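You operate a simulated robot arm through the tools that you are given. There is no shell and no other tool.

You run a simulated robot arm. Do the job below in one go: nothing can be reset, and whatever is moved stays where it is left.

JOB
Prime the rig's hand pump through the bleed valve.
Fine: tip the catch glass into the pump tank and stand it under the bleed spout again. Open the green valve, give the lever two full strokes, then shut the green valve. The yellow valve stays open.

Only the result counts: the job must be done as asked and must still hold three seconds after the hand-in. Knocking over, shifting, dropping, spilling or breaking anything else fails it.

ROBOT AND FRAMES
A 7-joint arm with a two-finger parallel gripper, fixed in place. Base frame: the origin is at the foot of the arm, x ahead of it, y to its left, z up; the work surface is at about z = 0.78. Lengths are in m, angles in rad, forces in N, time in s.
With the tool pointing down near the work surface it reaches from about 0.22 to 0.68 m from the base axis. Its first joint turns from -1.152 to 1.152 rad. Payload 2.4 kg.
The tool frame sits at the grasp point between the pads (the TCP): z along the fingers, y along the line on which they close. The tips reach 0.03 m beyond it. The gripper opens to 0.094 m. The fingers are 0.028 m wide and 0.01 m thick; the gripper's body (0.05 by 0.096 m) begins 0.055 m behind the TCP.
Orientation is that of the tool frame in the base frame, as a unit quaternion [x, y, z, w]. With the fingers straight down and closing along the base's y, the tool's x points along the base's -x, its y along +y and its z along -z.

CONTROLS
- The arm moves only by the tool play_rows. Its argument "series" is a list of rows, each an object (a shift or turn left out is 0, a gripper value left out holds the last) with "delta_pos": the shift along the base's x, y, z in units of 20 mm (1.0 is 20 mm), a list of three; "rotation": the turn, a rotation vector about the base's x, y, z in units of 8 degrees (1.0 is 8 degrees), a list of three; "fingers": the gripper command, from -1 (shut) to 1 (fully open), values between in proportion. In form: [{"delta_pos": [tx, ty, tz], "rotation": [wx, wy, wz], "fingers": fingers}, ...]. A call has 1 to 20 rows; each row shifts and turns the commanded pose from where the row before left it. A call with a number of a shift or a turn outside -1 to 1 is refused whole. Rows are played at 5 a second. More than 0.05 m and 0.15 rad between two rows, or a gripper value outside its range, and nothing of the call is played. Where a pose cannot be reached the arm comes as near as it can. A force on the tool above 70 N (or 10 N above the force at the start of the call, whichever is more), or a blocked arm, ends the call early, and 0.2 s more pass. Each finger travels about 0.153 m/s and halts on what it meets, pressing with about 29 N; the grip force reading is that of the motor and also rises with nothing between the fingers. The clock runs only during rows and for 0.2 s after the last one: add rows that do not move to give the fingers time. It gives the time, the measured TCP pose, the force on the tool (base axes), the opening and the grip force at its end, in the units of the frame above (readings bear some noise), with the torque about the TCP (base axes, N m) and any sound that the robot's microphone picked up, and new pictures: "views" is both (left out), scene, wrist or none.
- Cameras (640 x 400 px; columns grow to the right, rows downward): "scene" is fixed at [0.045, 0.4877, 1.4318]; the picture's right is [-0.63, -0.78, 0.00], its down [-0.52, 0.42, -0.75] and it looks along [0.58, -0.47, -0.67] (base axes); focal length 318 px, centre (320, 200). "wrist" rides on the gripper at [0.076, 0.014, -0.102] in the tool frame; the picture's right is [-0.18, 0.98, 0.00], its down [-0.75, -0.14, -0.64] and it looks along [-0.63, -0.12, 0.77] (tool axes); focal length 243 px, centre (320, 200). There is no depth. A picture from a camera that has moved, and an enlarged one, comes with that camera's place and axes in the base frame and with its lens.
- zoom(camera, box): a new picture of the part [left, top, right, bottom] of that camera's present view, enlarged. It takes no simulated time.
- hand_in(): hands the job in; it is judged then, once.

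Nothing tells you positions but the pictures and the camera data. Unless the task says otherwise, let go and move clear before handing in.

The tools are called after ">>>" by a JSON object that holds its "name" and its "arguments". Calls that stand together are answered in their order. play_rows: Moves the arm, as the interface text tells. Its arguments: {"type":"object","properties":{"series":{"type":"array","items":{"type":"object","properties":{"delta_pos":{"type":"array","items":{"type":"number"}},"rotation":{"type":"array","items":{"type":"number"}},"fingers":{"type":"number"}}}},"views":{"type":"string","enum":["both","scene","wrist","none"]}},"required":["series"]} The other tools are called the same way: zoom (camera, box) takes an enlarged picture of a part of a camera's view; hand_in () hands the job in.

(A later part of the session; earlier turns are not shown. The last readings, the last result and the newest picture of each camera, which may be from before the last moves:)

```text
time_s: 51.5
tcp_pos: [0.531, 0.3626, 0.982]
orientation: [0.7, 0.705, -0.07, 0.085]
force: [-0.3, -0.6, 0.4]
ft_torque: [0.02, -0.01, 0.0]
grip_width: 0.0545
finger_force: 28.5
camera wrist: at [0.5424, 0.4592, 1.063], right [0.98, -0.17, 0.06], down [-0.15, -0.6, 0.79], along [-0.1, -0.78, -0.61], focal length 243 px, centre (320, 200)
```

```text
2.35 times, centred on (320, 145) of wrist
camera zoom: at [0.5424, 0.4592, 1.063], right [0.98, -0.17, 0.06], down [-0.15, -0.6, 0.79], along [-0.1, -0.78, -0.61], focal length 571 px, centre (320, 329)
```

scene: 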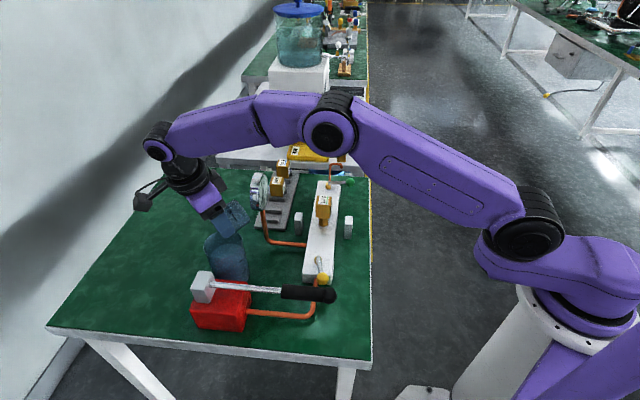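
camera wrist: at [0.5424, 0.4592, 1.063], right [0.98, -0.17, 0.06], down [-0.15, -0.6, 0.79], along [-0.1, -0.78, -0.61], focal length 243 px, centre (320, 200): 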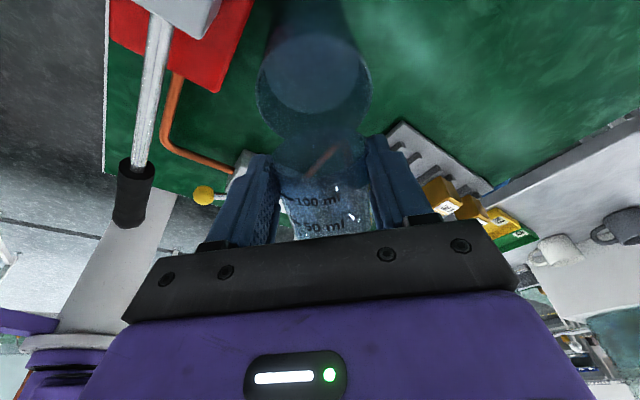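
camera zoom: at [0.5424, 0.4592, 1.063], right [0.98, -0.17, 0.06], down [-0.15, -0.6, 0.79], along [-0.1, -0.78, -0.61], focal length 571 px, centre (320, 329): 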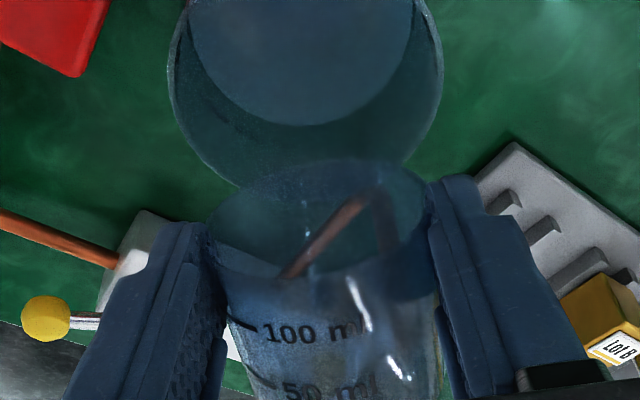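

The glass looks empty at about 103° of tilt. I'll tip slightly more and wait a second for it to drain.

>>> {"name": "play_rows", "arguments": {"series": [{"delta_pos": [0, 0.05, 0], "rotation": [-0.498, -0.046, 0]}, {"delta_pos": [0, 0.05, 0], "rotation": [-0.498, -0.046, 0]}, {"delta_pos": [0, 0, 0]}, {"delta_pos": [0, 0, 0]}, {"delta_pos": [0, 0, 0]}, {"delta_pos": [0, 0, 0]}, {"delta_pos": [0, 0, 0]}, {"delta_pos": [0, 0, 0]}], "views": "both"}}

>>> {"name": "zoom", "arguments": {"camera": "wrist", "box": [200, 60, 440, 230]}}

>>> {"name": "zoom", "arguments": {"camera": "scene", "box": [160, 160, 320, 280]}}

```text
time_s: 53.3
tcp_pos: [0.5303, 0.3638, 0.98]
orientation: [0.694, 0.698, -0.114, 0.136]
force: [-1.0, 0.6, -1.1]
ft_torque: [0.02, -0.03, 0.0]
grip_width: 0.0546
finger_force: 28.7
camera wrist: at [0.5411, 0.4717, 1.0483], right [0.98, -0.16, 0.09], down [-0.16, -0.48, 0.86], along [-0.09, -0.86, -0.5], focal length 243 px, centre (320, 200)
```

scene: 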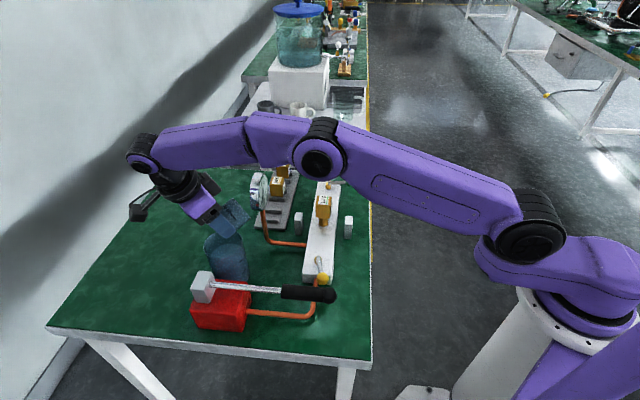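
wrist: 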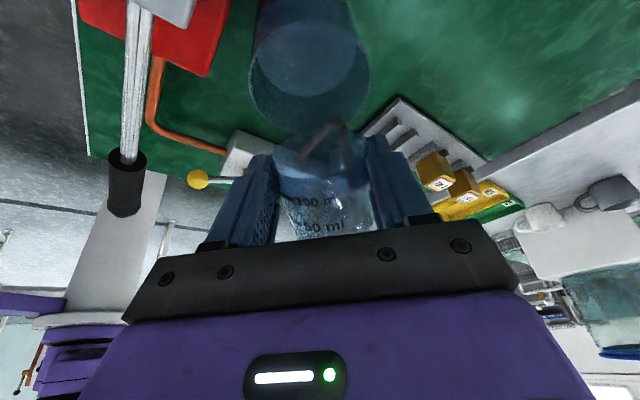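

```text
2.35 times, centred on (320, 145) of wrist
camera zoom: at [0.5411, 0.4717, 1.0483], right [0.98, -0.16, 0.09], down [-0.16, -0.48, 0.86], along [-0.09, -0.86, -0.5], focal length 571 px, centre (320, 329)
```

zoom: 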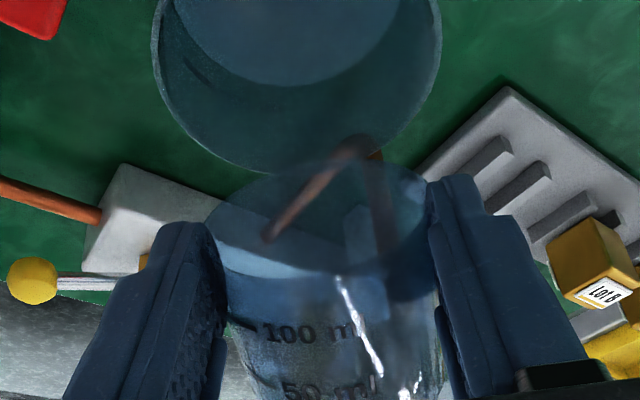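

```text
3.33 times, centred on (240, 220) of scene
camera zoom: at [0.045, 0.4877, 1.4318], right [-0.63, -0.78, 0.0], down [-0.52, 0.42, -0.75], along [0.58, -0.47, -0.67], focal length 1060 px, centre (587, 133)
```

zoom: 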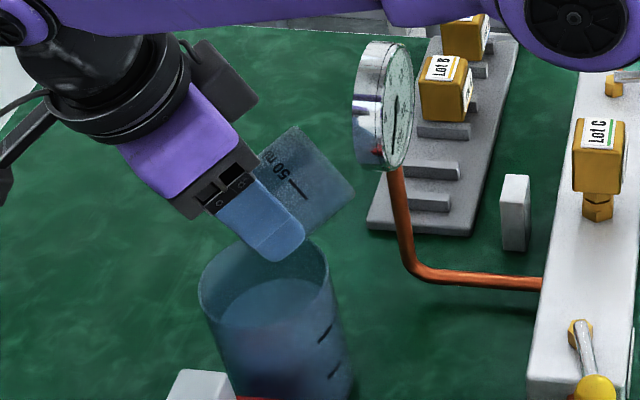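

The glass is empty and everything else is undisturbed. Raising clear and bringing the glass back upright.

>>> {"name": "play_rows", "arguments": {"series": [{"delta_pos": [0, 0, 0.8], "rotation": [0.448, 0.04, 0]}, {"delta_pos": [0, 0, 0.8], "rotation": [0.448, 0.04, 0]}, {"delta_pos": [0, 0, 0.8], "rotation": [0.448, 0.04, 0]}, {"delta_pos": [0, 0, 0.8], "rotation": [0.448, 0.04, 0]}, {"delta_pos": [0, 0, 0.8], "rotation": [0.448, 0.04, 0]}, {"delta_pos": [0, 0, 0.8], "rotation": [0.9, 0.085, 0]}, {"delta_pos": [0, 0, 0.8], "rotation": [0.954, 0.087, 0]}, {"delta_pos": [0, -0.5, 0.8], "rotation": [0.954, 0.087, 0]}, {"delta_pos": [0, -0.5, 0.8], "rotation": [0.954, 0.087, 0]}, {"delta_pos": [0, -0.5, 0], "rotation": [0.954, 0.087, 0]}, {"delta_pos": [0, -0.5, 0], "rotation": [0.954, 0.087, 0]}, {"delta_pos": [0, -0.5, 0], "rotation": [0.954, 0.087, 0]}, {"delta_pos": [0, -0.5, 0], "rotation": [0.954, 0.087, 0]}, {"delta_pos": [0, -0.5, 0], "rotation": [0.954, 0.087, 0]}, {"delta_pos": [0, -0.5, 0], "rotation": [0.954, 0.087, 0]}, {"delta_pos": [0, -0.5, 0], "rotation": [0.954, 0.087, 0]}, {"delta_pos": [0, -0.5, 0], "rotation": [0.954, 0.087, 0]}, {"delta_pos": [0, 0, 0]}], "views": "both"}}

```text
time_s: 57.1
tcp_pos: [0.5305, 0.2646, 1.125]
orientation: [-0.502, -0.506, -0.451, 0.538]
force: [-0.4, 0.0, 0.0]
ft_torque: [0.01, -0.01, -0.01]
grip_width: 0.0546
finger_force: 29.6
camera wrist: at [0.5592, 0.1652, 1.1997], right [0.96, 0.08, -0.27], down [-0.14, -0.67, -0.73], along [-0.24, 0.74, -0.63], focal length 243 px, centre (320, 200)
```

scene: 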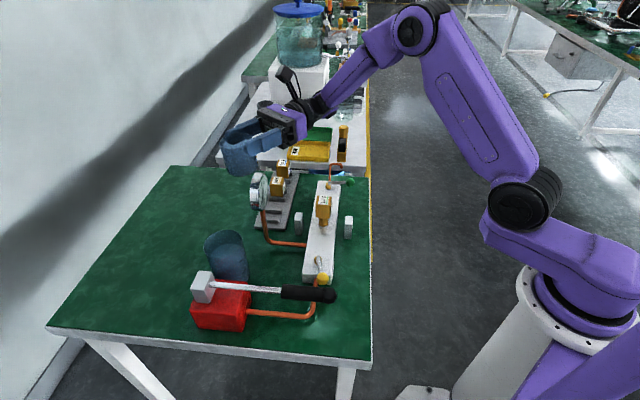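
wrist: 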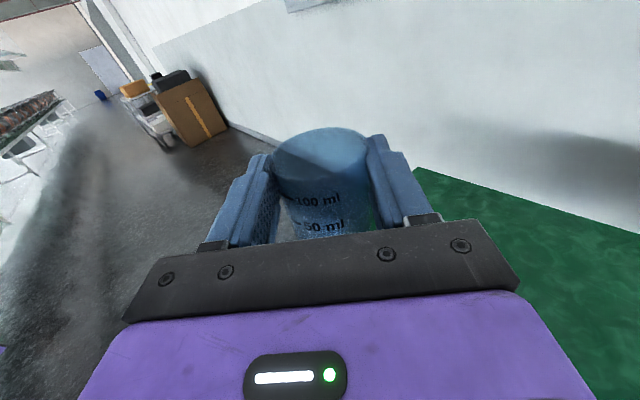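

The glass is upright again apart from a ~5° roll, which I'll remove. Now I'll carry it back to the bleed end.

>>> {"name": "play_rows", "arguments": {"series": [{"delta_pos": [0, -0.5, 0], "rotation": [0.163, -0.58, 0]}, {"delta_pos": [0.13, -1, 0], "rotation": [0, 0, -0.233]}, {"delta_pos": [0.13, -1, 0], "rotation": [0, 0, -0.233]}, {"delta_pos": [0.13, -1, 0], "rotation": [0, 0, -0.233]}, {"delta_pos": [0.13, -1, 0], "rotation": [0, 0, -0.233]}, {"delta_pos": [0.13, -1, 0], "rotation": [0, 0, -0.233]}, {"delta_pos": [0.13, -1, 0], "rotation": [0, 0, -0.233]}, {"delta_pos": [0.13, -1, 0], "rotation": [0, 0, -0.233]}, {"delta_pos": [0.13, -1, 0], "rotation": [0, 0, -0.233]}, {"delta_pos": [0.13, -1, 0], "rotation": [0, 0, -0.233]}, {"delta_pos": [0.13, -1, 0], "rotation": [0, 0, -0.233]}, {"delta_pos": [0.13, -1, 0], "rotation": [0, 0, -0.233]}, {"delta_pos": [0.13, -1, 0], "rotation": [0, 0, -0.233]}, {"delta_pos": [0.13, -1, 0], "rotation": [0, 0, -0.233]}, {"delta_pos": [0.13, -1, 0], "rotation": [0, 0, -0.233]}, {"delta_pos": [0.13, -1, 0], "rotation": [0, 0, -0.233]}, {"delta_pos": [0.13, -1, 0], "rotation": [0, 0, -0.233]}, {"delta_pos": [0.13, -1, 0], "rotation": [0, 0, -0.233]}, {"delta_pos": [0.13, -1, 0], "rotation": [0, 0, -0.233]}, {"delta_pos": [0, -0.5, 0]}], "views": "both"}}

```text
time_s: 61.3
tcp_pos: [0.5774, -0.115, 1.1256]
orientation: [0.609, 0.361, 0.606, -0.362]
force: [0.1, 0.4, -1.3]
ft_torque: [0.0, 0.0, -0.01]
grip_width: 0.0547
finger_force: 29.0
camera wrist: at [0.5403, -0.2119, 1.2002], right [0.86, -0.47, -0.19], down [-0.43, -0.5, -0.75], along [0.26, 0.73, -0.63], focal length 243 px, centre (320, 200)
```

scene: 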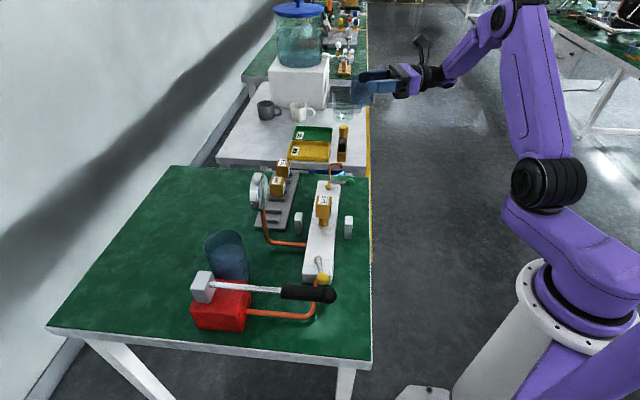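
wrist: 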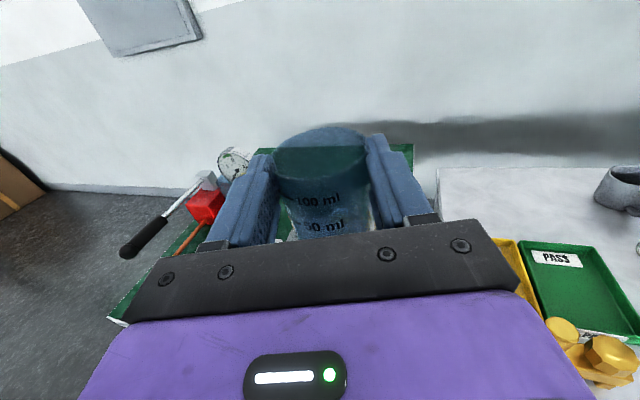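

Orientation is exactly as at the grasp. Shifting to the point I lifted from and lowering to just above the table.

>>> {"name": "play_rows", "arguments": {"series": [{"delta_pos": [0.02, -0.6, 0]}, {"delta_pos": [0, -0.62, -0.3]}, {"delta_pos": [0, 0, -0.9]}, {"delta_pos": [0, 0, -1]}, {"delta_pos": [0, 0, -1]}, {"delta_pos": [0, 0, -1]}, {"delta_pos": [0, 0, -1]}, {"delta_pos": [0, 0, -1]}, {"delta_pos": [0, 0, -1]}, {"delta_pos": [0, 0, -1]}, {"delta_pos": [0, 0, -1]}, {"delta_pos": [0, 0, -1]}, {"delta_pos": [0, 0, -1]}, {"delta_pos": [0, 0, -1]}, {"delta_pos": [0, 0, -1]}, {"delta_pos": [0, 0, -0.7]}, {"delta_pos": [0, 0, -0.4]}, {"delta_pos": [0, 0, 0]}, {"delta_pos": [0, 0, 0]}], "views": "both"}}

>>> {"name": "zoom", "arguments": {"camera": "wrist", "box": [200, 60, 440, 230]}}

>>> {"name": "zoom", "arguments": {"camera": "scene", "box": [310, 145, 410, 205]}}

```text
time_s: 65.3
tcp_pos: [0.5784, -0.1406, 0.8387]
orientation: [0.608, 0.362, 0.607, -0.362]
force: [0.3, 0.6, -0.2]
ft_torque: [-0.03, 0.0, 0.0]
grip_width: 0.0545
finger_force: 28.7
camera wrist: at [0.5416, -0.2367, 0.9139], right [0.86, -0.47, -0.19], down [-0.43, -0.5, -0.75], along [0.26, 0.73, -0.63], focal length 243 px, centre (320, 200)
```

scene: 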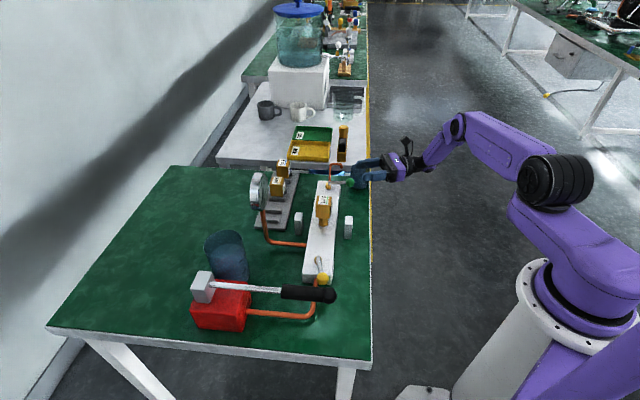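
wrist: 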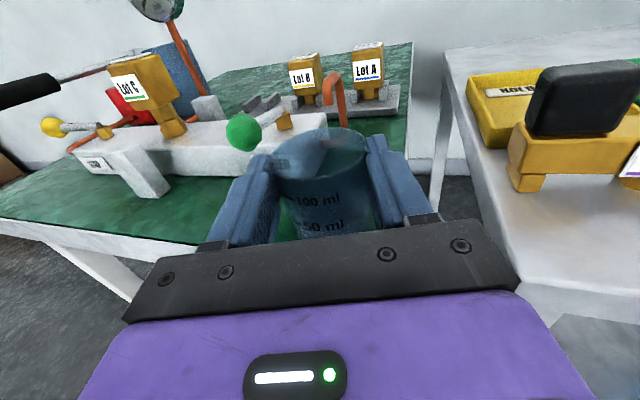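

```text
2.35 times, centred on (320, 145) of wrist
camera zoom: at [0.5416, -0.2367, 0.9139], right [0.86, -0.47, -0.19], down [-0.43, -0.5, -0.75], along [0.26, 0.73, -0.63], focal length 571 px, centre (320, 329)
```

zoom: 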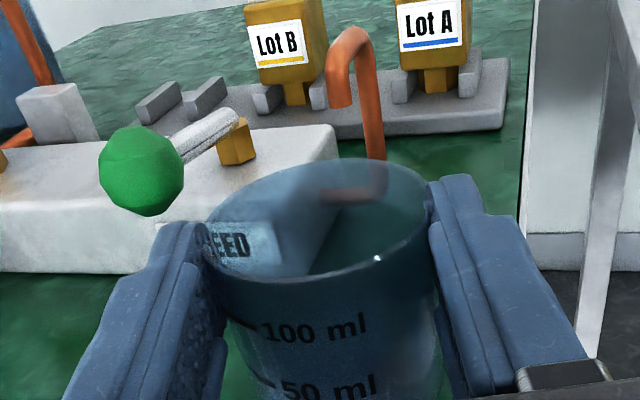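

```text
6.40 times, centred on (360, 175) of scene
camera zoom: at [0.045, 0.4877, 1.4318], right [-0.63, -0.78, 0.0], down [-0.52, 0.42, -0.75], along [0.58, -0.47, -0.67], focal length 2035 px, centre (64, 360)
```

zoom: 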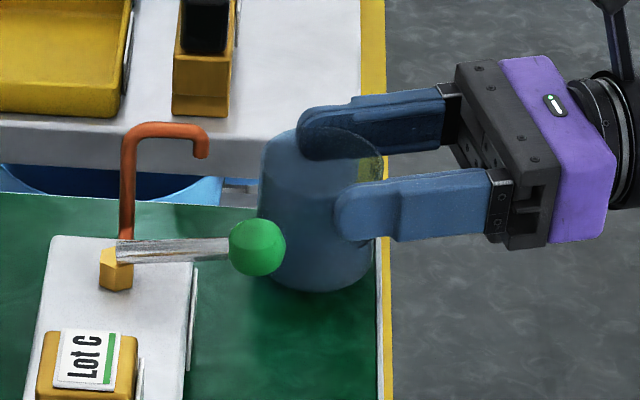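

The glass sits in the grip exactly as when picked up. Lowering to sliding height and pushing it back under the spout along the same line.

>>> {"name": "play_rows", "arguments": {"series": [{"delta_pos": [0, 0, -0.22]}, {"delta_pos": [0, 0, 0]}, {"delta_pos": [0.3, 0.29, 0]}, {"delta_pos": [0.35, 0.34, 0]}, {"delta_pos": [0.35, 0.34, 0]}, {"delta_pos": [0.35, 0.34, 0]}, {"delta_pos": [0.35, 0.34, 0]}, {"delta_pos": [0.3, 0.3, 0]}, {"delta_pos": [0.17, 0.15, 0]}, {"delta_pos": [0, 0, 0]}, {"delta_pos": [0, 0, 0]}], "views": "both"}}

>>> {"name": "zoom", "arguments": {"camera": "wrist", "box": [200, 60, 440, 230]}}

>>> {"name": "zoom", "arguments": {"camera": "scene", "box": [310, 145, 410, 205]}}

```text
time_s: 67.7
tcp_pos: [0.6218, -0.0982, 0.835]
orientation: [0.608, 0.363, 0.606, -0.363]
force: [0.1, 0.8, -0.9]
ft_torque: [0.03, 0.04, 0.0]
grip_width: 0.0542
finger_force: 29.2
camera wrist: at [0.5861, -0.1948, 0.9098], right [0.86, -0.47, -0.19], down [-0.43, -0.5, -0.75], along [0.26, 0.73, -0.63], focal length 243 px, centre (320, 200)
```

scene: 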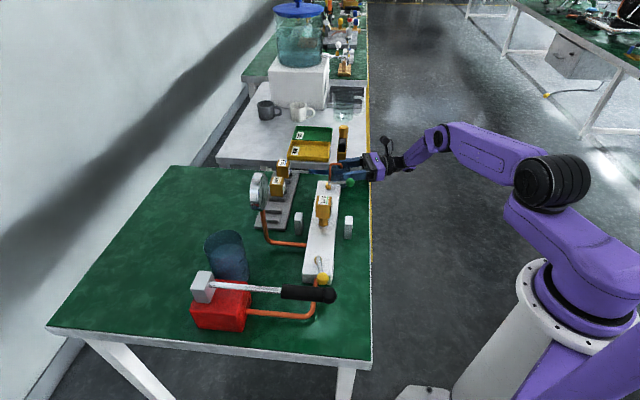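
wrist: 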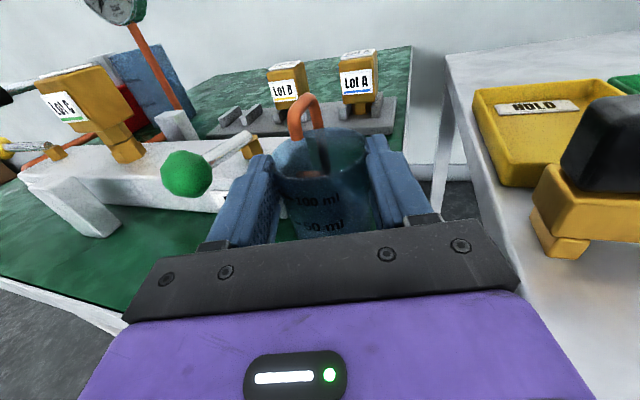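

```text
2.35 times, centred on (320, 145) of wrist
camera zoom: at [0.5861, -0.1948, 0.9098], right [0.86, -0.47, -0.19], down [-0.43, -0.5, -0.75], along [0.26, 0.73, -0.63], focal length 571 px, centre (320, 329)
```

zoom: 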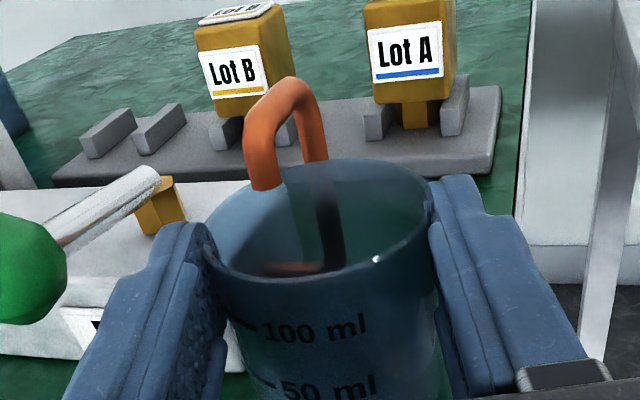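

```text
6.40 times, centred on (360, 175) of scene
camera zoom: at [0.045, 0.4877, 1.4318], right [-0.63, -0.78, 0.0], down [-0.52, 0.42, -0.75], along [0.58, -0.47, -0.67], focal length 2035 px, centre (64, 360)
```

zoom: 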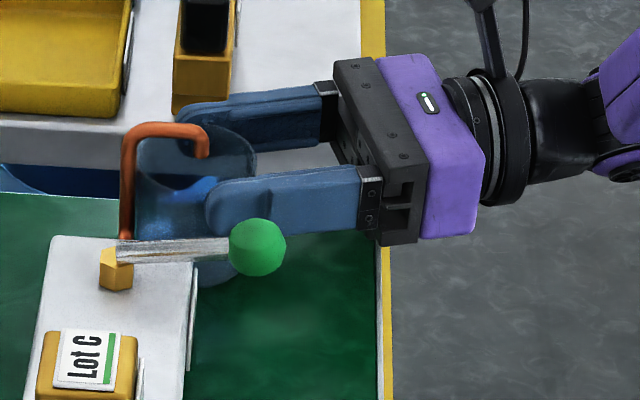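

The glass is back under the spout with no contact. Lowering the last 3 mm onto the table and opening slowly.

>>> {"name": "play_rows", "arguments": {"series": [{"delta_pos": [0, 0, -0.09]}, {"delta_pos": [0, 0, -0.09]}, {"delta_pos": [0, 0, 0]}, {"delta_pos": [0, 0, 0]}], "views": "none"}}

```text
time_s: 68.7
tcp_pos: [0.6214, -0.0991, 0.8323]
orientation: [0.607, 0.362, 0.607, -0.362]
force: [-2.8, 1.4, 11.0]
ft_torque: [0.25, 0.04, 0.12]
grip_width: 0.0546
finger_force: 29.5
```

The glass is on the table, with 11 N of downward contact. I'll relax that slightly and open the fingers gradually.

>>> {"name": "play_rows", "arguments": {"series": [{"delta_pos": [0, 0, 0.05]}, {"fingers": 0.16}, {"fingers": 0.2}, {"fingers": 0.24}, {"fingers": 0.28}, {"fingers": 0.33}, {"fingers": 0.38}, {"fingers": 0.44}, {"fingers": 0.447}, {"fingers": 0.447}], "views": "both"}}

>>> {"name": "zoom", "arguments": {"camera": "wrist", "box": [200, 60, 440, 230]}}

```text
time_s: 70.9
tcp_pos: [0.621, -0.0983, 0.832]
orientation: [0.609, 0.362, 0.605, -0.363]
force: [0.5, 0.8, 1.1]
ft_torque: [0.01, -0.03, 0.01]
grip_width: 0.0676
finger_force: 0.1
camera wrist: at [0.585, -0.1957, 0.9069], right [0.86, -0.47, -0.19], down [-0.43, -0.5, -0.75], along [0.26, 0.73, -0.63], focal length 243 px, centre (320, 200)
```

scene: 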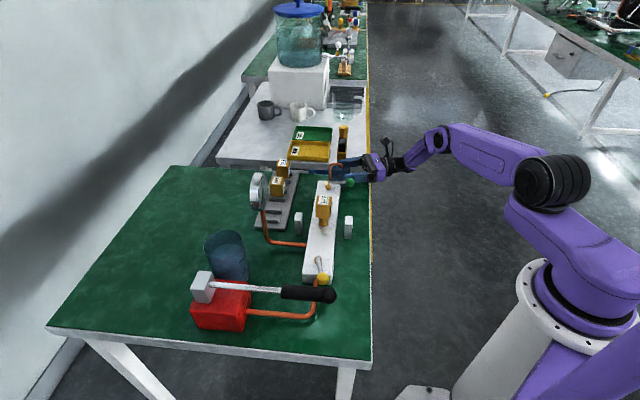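
wrist: 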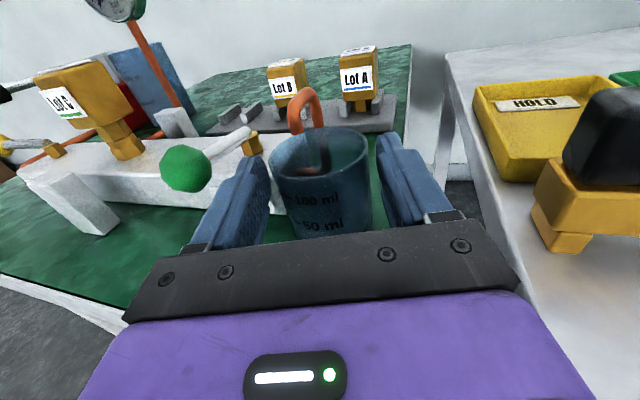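

```text
2.35 times, centred on (320, 145) of wrist
camera zoom: at [0.585, -0.1957, 0.9069], right [0.86, -0.47, -0.19], down [-0.43, -0.5, -0.75], along [0.26, 0.73, -0.63], focal length 571 px, centre (320, 329)
```

zoom: 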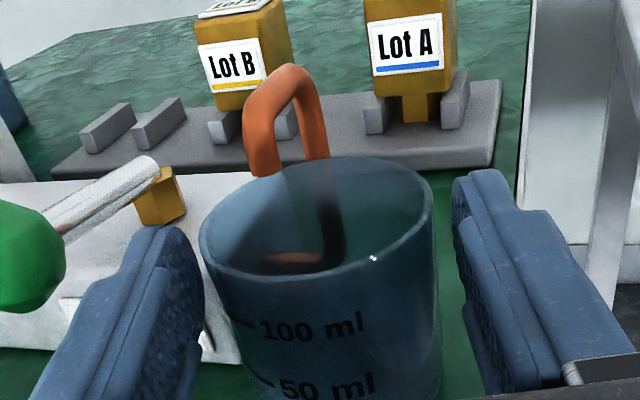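

The glass stands free under the spout. Backing straight out, then lifting clear.

>>> {"name": "play_rows", "arguments": {"series": [{"delta_pos": [-0.2, -0.37, 0]}, {"delta_pos": [-0.24, -0.44, 0]}, {"delta_pos": [-0.24, -0.44, 0]}, {"delta_pos": [-0.24, -0.44, 0]}, {"delta_pos": [-0.24, -0.44, 0]}, {"delta_pos": [-0.24, -0.44, 0]}, {"delta_pos": [0, 0, 0]}, {"delta_pos": [-0.2, -0.2, 0.6]}, {"delta_pos": [-0.2, -0.2, 0.9]}, {"delta_pos": [-0.2, -0.2, 0.9]}, {"delta_pos": [0, 0, 1]}, {"delta_pos": [0, 0, 1]}, {"delta_pos": [0, 0, 1]}, {"delta_pos": [0, 0, 1]}, {"delta_pos": [0, 0, 1]}, {"delta_pos": [0, 0, 1]}, {"delta_pos": [0, 0, 1]}, {"delta_pos": [0, 0, 1]}, {"delta_pos": [0, 0, 0]}], "views": "both"}}

>>> {"name": "zoom", "arguments": {"camera": "scene", "box": [310, 145, 410, 205]}}

```text
time_s: 74.9
tcp_pos: [0.5803, -0.1627, 1.042]
orientation: [0.608, 0.362, 0.606, -0.363]
force: [-0.4, 0.0, -0.9]
ft_torque: [0.02, 0.0, 0.0]
grip_width: 0.0676
finger_force: 0.1
camera wrist: at [0.544, -0.2592, 1.1161], right [0.86, -0.47, -0.19], down [-0.43, -0.5, -0.75], along [0.26, 0.73, -0.63], focal length 243 px, centre (320, 200)
```

scene: 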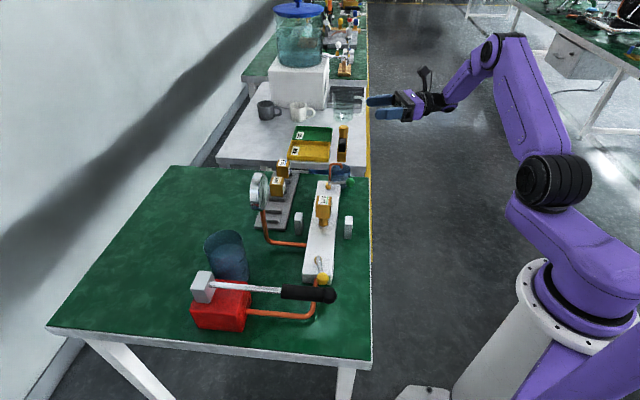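
wrist: 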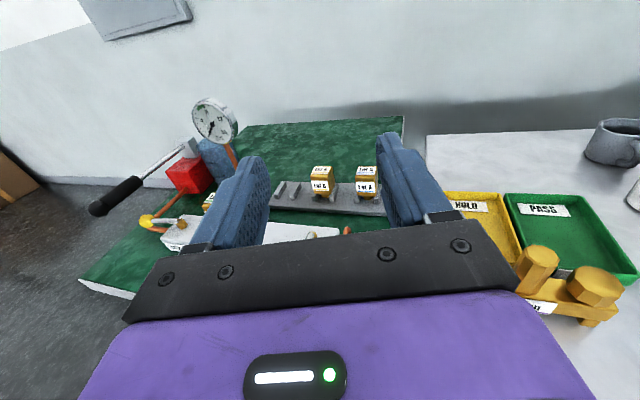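

```text
6.40 times, centred on (360, 175) of scene
camera zoom: at [0.045, 0.4877, 1.4318], right [-0.63, -0.78, 0.0], down [-0.52, 0.42, -0.75], along [0.58, -0.47, -0.67], focal length 2035 px, centre (64, 360)
```

zoom: 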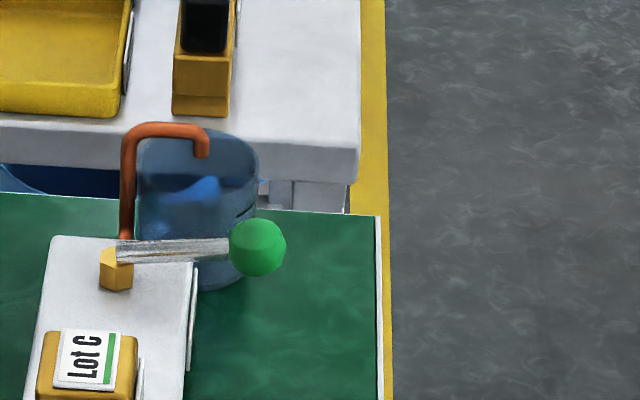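

The glass is back just as it stood, and the green handle is unmoved. Returning the tool to fingers-down, first pitch, then yaw back to its starting orientation.

>>> {"name": "play_rows", "arguments": {"series": [{"delta_pos": [-0.33, 0.25, 0], "rotation": [-0.826, 0.4445, 0]}, {"delta_pos": [-0.33, 0.25, 0], "rotation": [-0.826, 0.4445, 0]}, {"delta_pos": [-0.33, 0.25, 0], "rotation": [-0.826, 0.4445, 0]}, {"delta_pos": [-0.33, 0.25, 0], "rotation": [-0.826, 0.4445, 0]}, {"delta_pos": [-0.33, 0.25, 0], "rotation": [-0.826, 0.4445, 0]}, {"delta_pos": [-0.33, 0.25, 0], "rotation": [-0.826, 0.4445, 0]}, {"delta_pos": [-0.33, 0.25, 0], "rotation": [-0.826, 0.4445, 0]}, {"delta_pos": [-0.33, 0.25, 0], "rotation": [-0.826, 0.4445, 0]}, {"delta_pos": [-0.33, 0.25, 0], "rotation": [-0.826, 0.4445, 0]}, {"delta_pos": [-0.33, 0.25, 0], "rotation": [-0.826, 0.4445, 0]}, {"delta_pos": [-0.33, 0.25, 0], "rotation": [-0.826, 0.4445, 0]}, {"delta_pos": [-0.33, 0.25, 0], "rotation": [-0.826, 0.4445, 0]}, {"delta_pos": [0, 0, 0]}], "views": "none"}}

>>> {"name": "play_rows", "arguments": {"series": [{"rotation": [0, 0, 0.985]}, {"rotation": [0, 0, 0.985]}, {"rotation": [0, 0, 0.985]}, {"rotation": [0, 0, 0.985]}, {"rotation": [0, 0, 0.985]}, {"rotation": [0, 0, 0.985]}, {"rotation": [0, 0, 0.985]}, {"rotation": [0, 0, 0.985]}, {"rotation": [0, 0, 0.985]}, {"rotation": [0, 0, 0.985]}, {"rotation": [0, 0, 0.985]}, {"rotation": [0, 0, 0.985]}, {"rotation": [0, 0, 0.985]}, {"rotation": [0, 0, 0.985]}, {"rotation": [0, 0, 0.985]}, {"rotation": [0, 0, 0]}], "views": "both"}}

```text
time_s: 77.7
tcp_pos: [0.5009, -0.1017, 1.0378]
orientation: [0.859, 0.511, -0.002, 0.002]
force: [-0.7, 0.4, 0.1]
ft_torque: [0.03, 0.0, -0.04]
grip_width: 0.0676
finger_force: 0.1
```

```text
time_s: 81.1
tcp_pos: [0.5018, -0.1015, 1.0397]
orientation: [0.0, 1.0, 0.0, 0.001]
force: [0.4, -0.4, -0.5]
ft_torque: [-0.01, 0.04, 0.0]
grip_width: 0.0675
finger_force: 0.1
camera wrist: at [0.4244, -0.0869, 1.1407], right [0.19, 0.98, 0.0], down [0.75, -0.14, 0.65], along [0.63, -0.12, -0.76], focal length 243 px, centre (320, 200)
```

scene: 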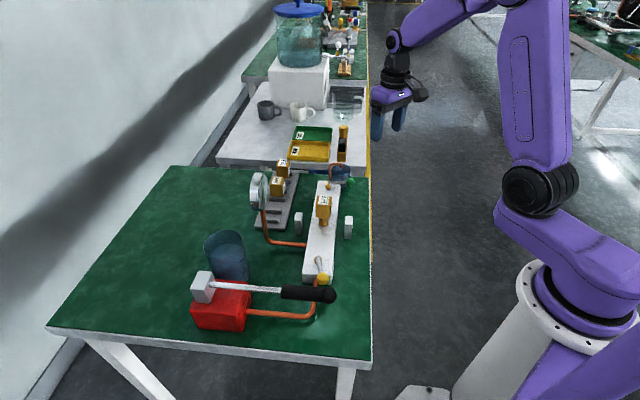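
wrist: 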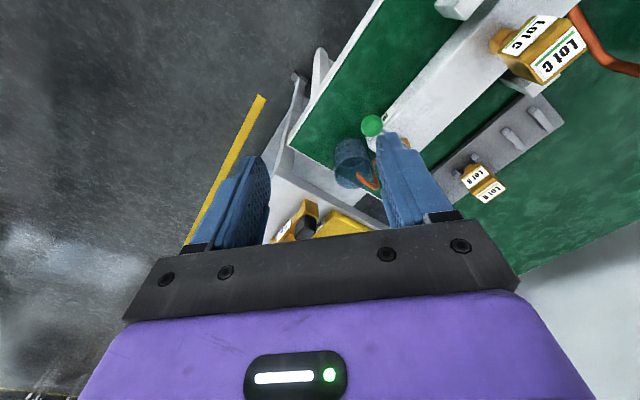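

Back to fingers-down with the starting orientation. I'll move over the green knob with a moderate opening to straddle it, and check alignment before lowering.

>>> {"name": "play_rows", "arguments": {"series": [{"delta_pos": [0.98, 0.94, 0], "fingers": 0.2}, {"delta_pos": [0.98, 0.94, 0]}, {"delta_pos": [0.98, 0.94, 0]}, {"delta_pos": [0, 0, -1]}, {"delta_pos": [0, 0, -1]}, {"delta_pos": [0, 0, -1]}, {"delta_pos": [0, 0, -1]}, {"delta_pos": [0, 0, -1]}, {"delta_pos": [0, 0, -0.8]}, {"delta_pos": [0, 0, 0]}], "views": "both"}}

>>> {"name": "zoom", "arguments": {"camera": "wrist", "box": [200, 60, 440, 230]}}

>>> {"name": "zoom", "arguments": {"camera": "scene", "box": [310, 130, 410, 205]}}

```text
time_s: 83.3
tcp_pos: [0.5615, -0.0454, 0.924]
orientation: [0.002, 1.0, 0.0, 0.002]
force: [0.1, -0.2, -0.2]
ft_torque: [0.01, -0.04, -0.02]
grip_width: 0.0563
finger_force: 0.1
camera wrist: at [0.4851, -0.0302, 1.0253], right [0.19, 0.98, 0.0], down [0.75, -0.14, 0.65], along [0.63, -0.12, -0.76], focal length 243 px, centre (320, 200)
```

scene: 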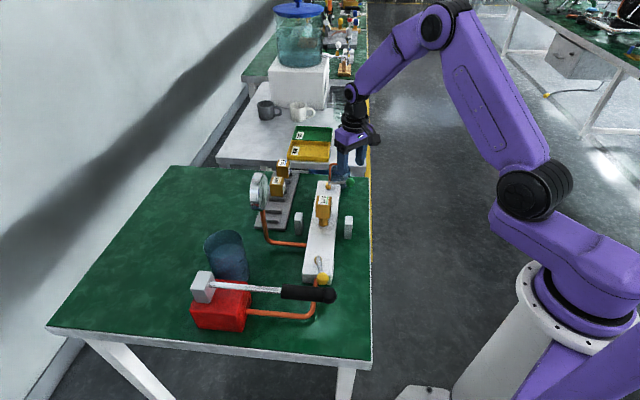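
wrist: 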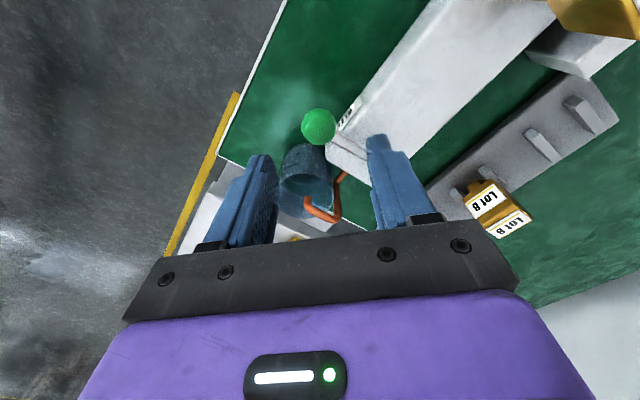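

```text
2.35 times, centred on (320, 145) of wrist
camera zoom: at [0.4851, -0.0302, 1.0253], right [0.19, 0.98, 0.0], down [0.75, -0.14, 0.65], along [0.63, -0.12, -0.76], focal length 571 px, centre (320, 329)
```

zoom: 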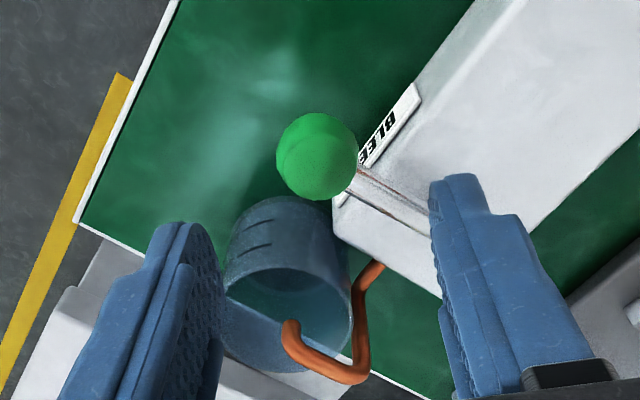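

```text
5.33 times, centred on (360, 168) of scene
camera zoom: at [0.045, 0.4877, 1.4318], right [-0.63, -0.78, 0.0], down [-0.52, 0.42, -0.75], along [0.58, -0.47, -0.67], focal length 1696 px, centre (107, 373)
```

zoom: 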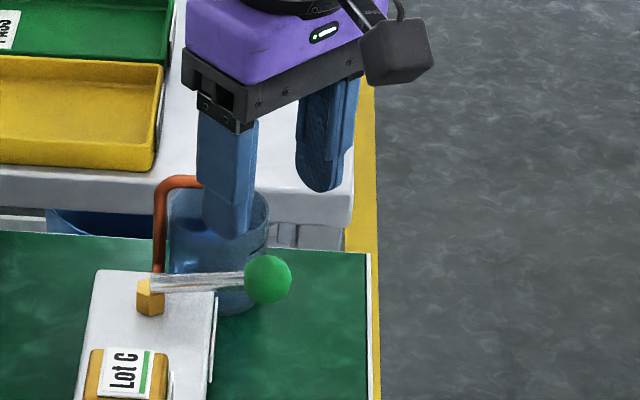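

The knob is centred between the fingers at (0.561, -0.046). Lowering to straddle it and narrowing the gap a little.

>>> {"name": "play_rows", "arguments": {"series": [{"delta_pos": [0, 0, -0.9]}, {"delta_pos": [0, 0, -0.9]}, {"delta_pos": [0, 0, -0.9]}, {"delta_pos": [0, 0, -0.6]}, {"delta_pos": [0, 0, 0], "fingers": -0.06}, {"delta_pos": [0, 0, 0]}], "views": "both"}}

>>> {"name": "zoom", "arguments": {"camera": "wrist", "box": [200, 60, 440, 230]}}

>>> {"name": "zoom", "arguments": {"camera": "scene", "box": [310, 130, 410, 205]}}

```text
time_s: 84.7
tcp_pos: [0.563, -0.0443, 0.8592]
orientation: [0.003, 1.0, 0.001, 0.001]
force: [-3.3, 3.4, -1.7]
ft_torque: [0.0, 0.06, 0.11]
grip_width: 0.0455
finger_force: 1.3
camera wrist: at [0.4855, -0.03, 0.9601], right [0.19, 0.98, 0.0], down [0.75, -0.14, 0.64], along [0.63, -0.12, -0.77], focal length 243 px, centre (320, 200)
```

scene: 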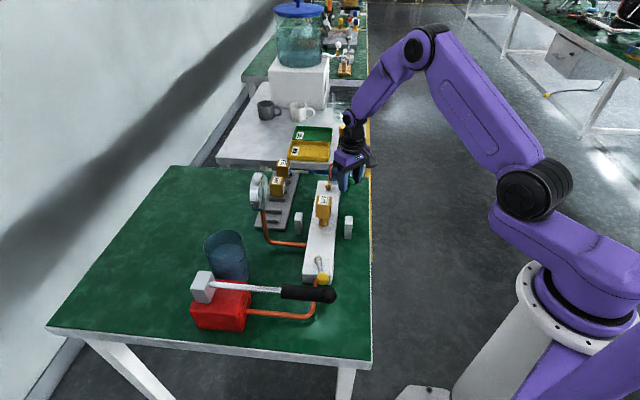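
wrist: 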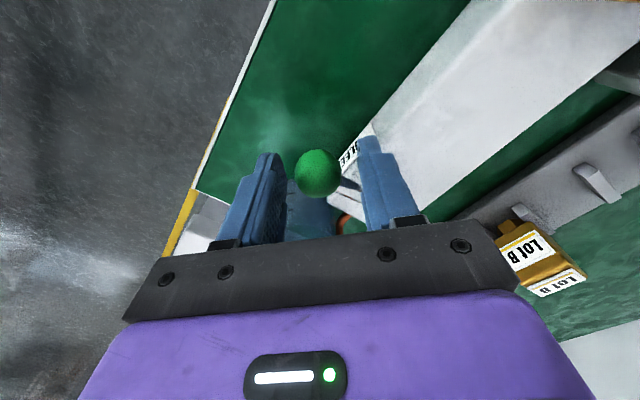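

```text
2.35 times, centred on (320, 145) of wrist
camera zoom: at [0.4855, -0.03, 0.9601], right [0.19, 0.98, 0.0], down [0.75, -0.14, 0.64], along [0.63, -0.12, -0.77], focal length 571 px, centre (320, 329)
```

zoom: 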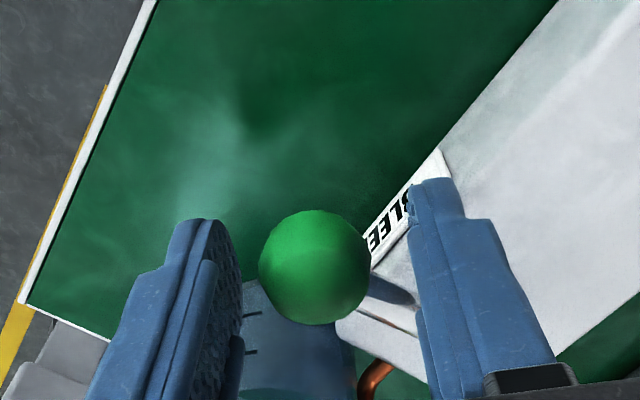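

```text
5.33 times, centred on (360, 168) of scene
camera zoom: at [0.0449, 0.4878, 1.4317], right [-0.63, -0.78, 0.0], down [-0.52, 0.42, -0.75], along [0.58, -0.47, -0.67], focal length 1696 px, centre (107, 373)
```

zoom: 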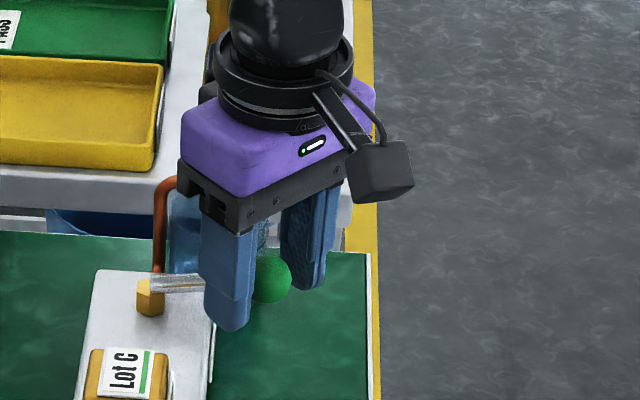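

A finger rests lightly on the handle rod. I'll widen slightly and begin sweeping the knob clockwise toward in-line with the manifold, the same sense in which the open yellow lever points.

>>> {"name": "play_rows", "arguments": {"series": [{"fingers": 0.06}, {"delta_pos": [-0.31, 0.6, 0]}, {"delta_pos": [-0.31, 0.6, 0]}, {"delta_pos": [-0.39, 0.75, 0]}, {"delta_pos": [0, 0, 0]}], "views": "both"}}

>>> {"name": "zoom", "arguments": {"camera": "wrist", "box": [200, 60, 440, 230]}}

>>> {"name": "zoom", "arguments": {"camera": "scene", "box": [310, 130, 410, 205]}}

```text
time_s: 85.9
tcp_pos: [0.5427, -0.0073, 0.8584]
orientation: [0.002, 1.0, 0.0, 0.002]
force: [0.6, 0.4, 0.6]
ft_torque: [0.02, 0.03, 0.02]
grip_width: 0.0499
finger_force: 0.1
camera wrist: at [0.465, 0.0084, 0.9592], right [0.19, 0.98, 0.0], down [0.75, -0.14, 0.65], along [0.63, -0.12, -0.76], focal length 243 px, centre (320, 200)
```

scene: 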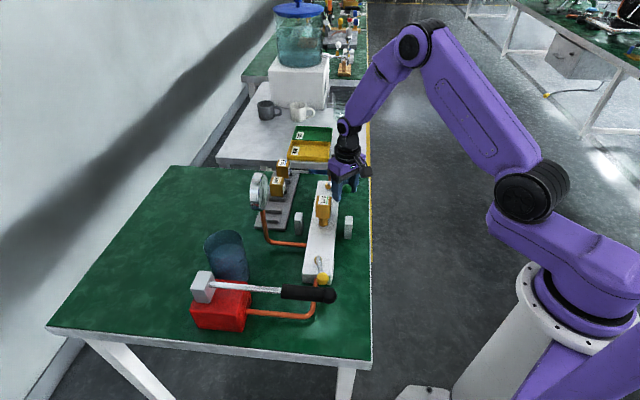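
wrist: 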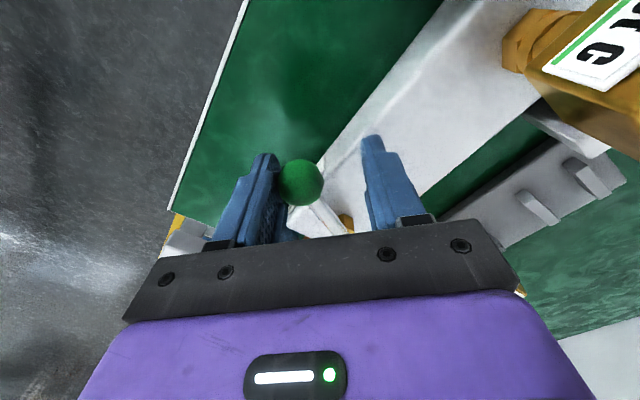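

```text
2.35 times, centred on (320, 145) of wrist
camera zoom: at [0.465, 0.0084, 0.9592], right [0.19, 0.98, 0.0], down [0.75, -0.14, 0.65], along [0.63, -0.12, -0.76], focal length 571 px, centre (320, 329)
```

zoom: 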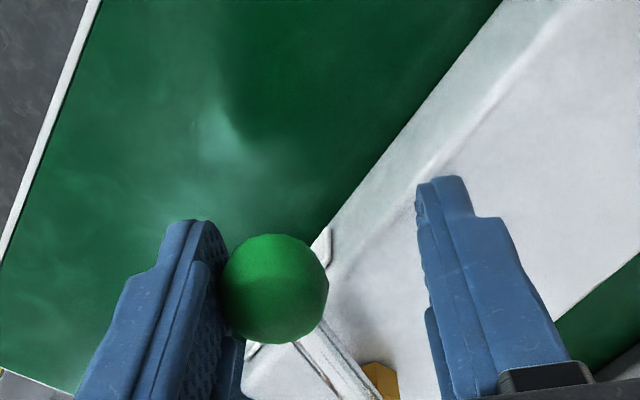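

```text
5.33 times, centred on (360, 168) of scene
camera zoom: at [0.045, 0.4877, 1.4318], right [-0.63, -0.78, 0.0], down [-0.52, 0.42, -0.75], along [0.58, -0.47, -0.67], focal length 1696 px, centre (107, 373)
```

zoom: 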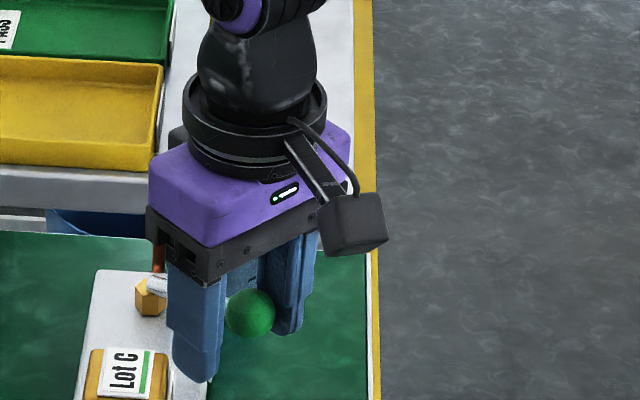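

The valve turns freely that way. Continuing the arc.

>>> {"name": "play_rows", "arguments": {"series": [{"delta_pos": [-0.19, 0.82, 0]}, {"delta_pos": [0.04, 0.84, 0]}, {"delta_pos": [0.25, 0.8, 0]}, {"delta_pos": [0.28, 0.45, 0]}, {"delta_pos": [0, 0, 0]}], "views": "both"}}

>>> {"name": "zoom", "arguments": {"camera": "wrist", "box": [200, 60, 440, 230]}}

>>> {"name": "zoom", "arguments": {"camera": "scene", "box": [290, 130, 410, 215]}}

```text
time_s: 87.1
tcp_pos: [0.5478, 0.0518, 0.8581]
orientation: [0.003, 1.0, 0.0, -0.001]
force: [-10.5, -9.2, 1.2]
ft_torque: [-0.15, 0.19, -0.41]
grip_width: 0.055
finger_force: 4.7
camera wrist: at [0.4719, 0.0664, 0.9603], right [0.19, 0.98, 0.0], down [0.75, -0.15, 0.64], along [0.63, -0.12, -0.77], focal length 243 px, centre (320, 200)
```

scene: 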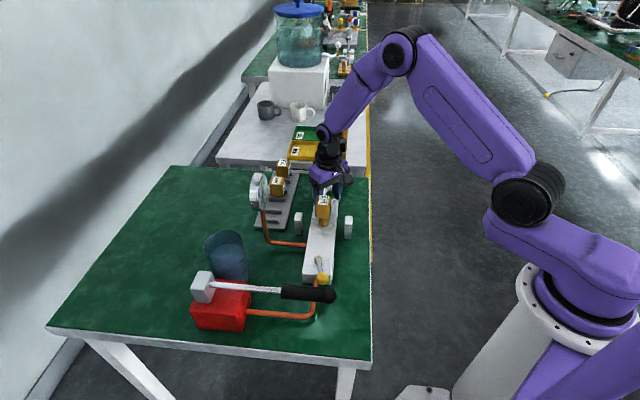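
wrist: 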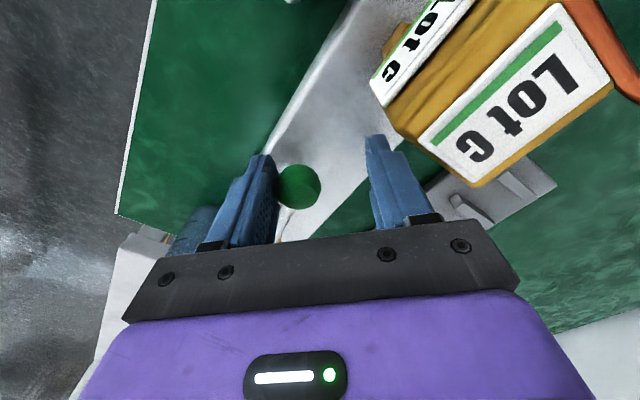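

```text
2.35 times, centred on (320, 145) of wrist
camera zoom: at [0.4719, 0.0664, 0.9603], right [0.19, 0.98, 0.0], down [0.75, -0.15, 0.64], along [0.63, -0.12, -0.77], focal length 571 px, centre (320, 329)
```

zoom: 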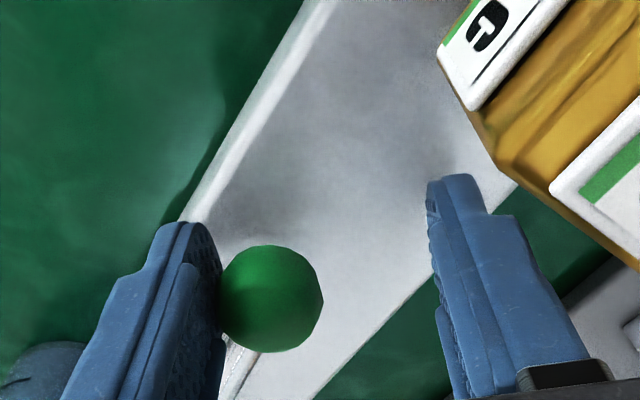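

```text
4.71 times, centred on (350, 172) of scene
camera zoom: at [0.0447, 0.4875, 1.4319], right [-0.63, -0.78, 0.0], down [-0.52, 0.42, -0.75], along [0.58, -0.47, -0.67], focal length 1496 px, centre (179, 329)
```

zoom: 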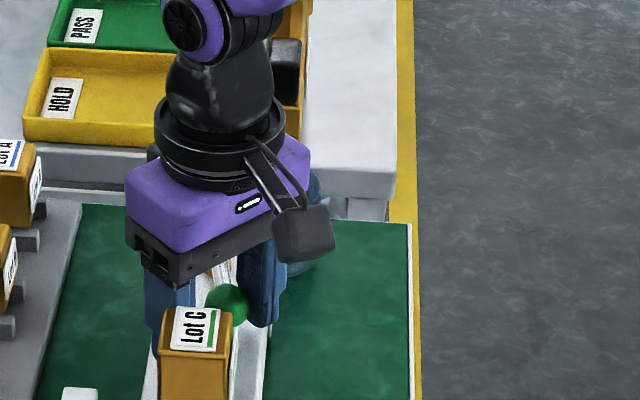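

The handle has reached its stop in line with the manifold (14 N against it, versus under 1 N while turning), so the green valve is open. Centring the fingers off the knob and lifting away.

>>> {"name": "play_rows", "arguments": {"series": [{"delta_pos": [-0.1, -0.4, 0]}, {"delta_pos": [0, 0, 0], "fingers": 0.2}, {"delta_pos": [0, 0, 0.5]}, {"delta_pos": [0, 0, 1]}, {"delta_pos": [0, 0, 1]}, {"delta_pos": [0, 0, 1]}, {"delta_pos": [0, 0, 1]}, {"delta_pos": [-0.5, 0, 1]}, {"delta_pos": [-0.8, 0, 1]}, {"delta_pos": [-0.8, 0, 1]}, {"delta_pos": [-0.8, 0, 1]}, {"delta_pos": [0, 0, 0]}], "views": "both"}}

>>> {"name": "zoom", "arguments": {"camera": "wrist", "box": [200, 60, 440, 230]}}

>>> {"name": "zoom", "arguments": {"camera": "scene", "box": [290, 130, 410, 215]}}

```text
time_s: 89.7
tcp_pos: [0.4877, 0.0442, 1.0295]
orientation: [0.002, 1.0, 0.0, 0.001]
force: [0.4, 0.3, -0.2]
ft_torque: [0.02, 0.01, -0.01]
grip_width: 0.0563
finger_force: 0.1
camera wrist: at [0.4103, 0.0582, 1.1296], right [0.19, 0.98, 0.0], down [0.75, -0.14, 0.64], along [0.63, -0.12, -0.76], focal length 243 px, centre (320, 200)
```

scene: 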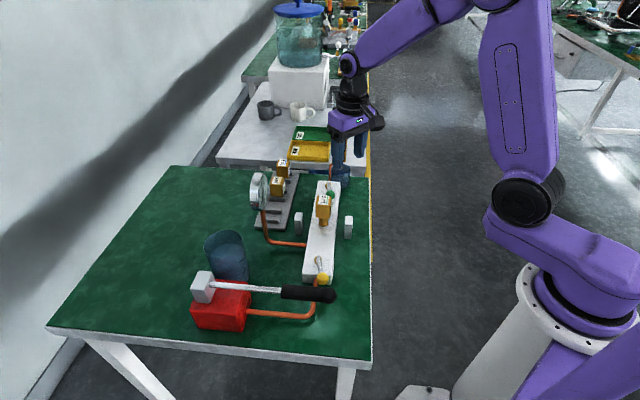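
wrist: 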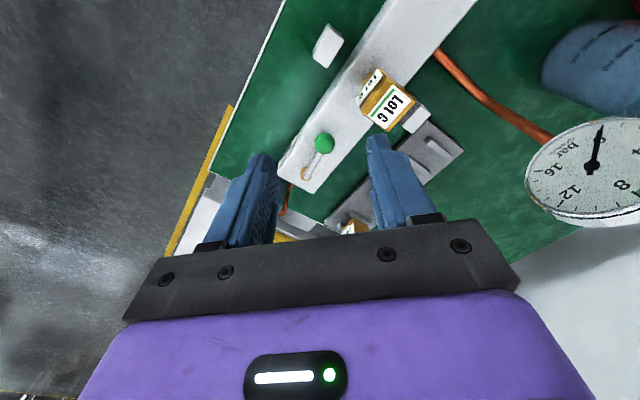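

```text
2.35 times, centred on (320, 145) of wrist
camera zoom: at [0.4103, 0.0582, 1.1296], right [0.19, 0.98, 0.0], down [0.75, -0.14, 0.64], along [0.63, -0.12, -0.76], focal length 571 px, centre (320, 329)
```

zoom: 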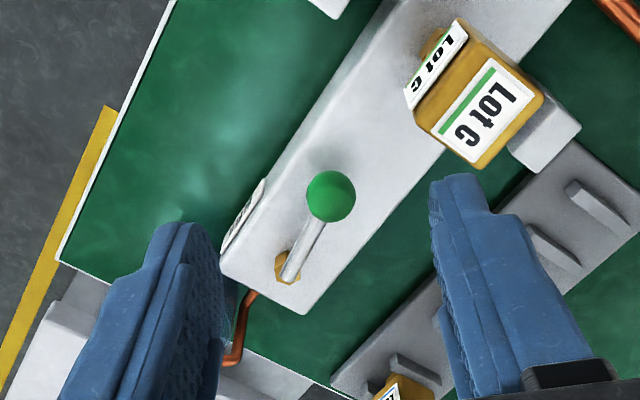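

```text
4.71 times, centred on (350, 172) of scene
camera zoom: at [0.045, 0.4877, 1.4318], right [-0.63, -0.78, 0.0], down [-0.52, 0.42, -0.75], along [0.58, -0.47, -0.67], focal length 1496 px, centre (179, 329)
```

zoom: 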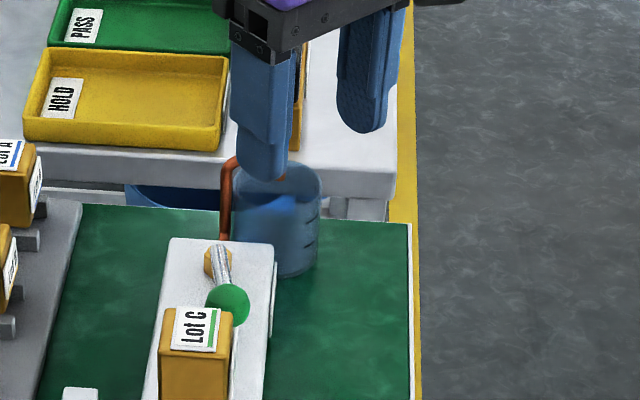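

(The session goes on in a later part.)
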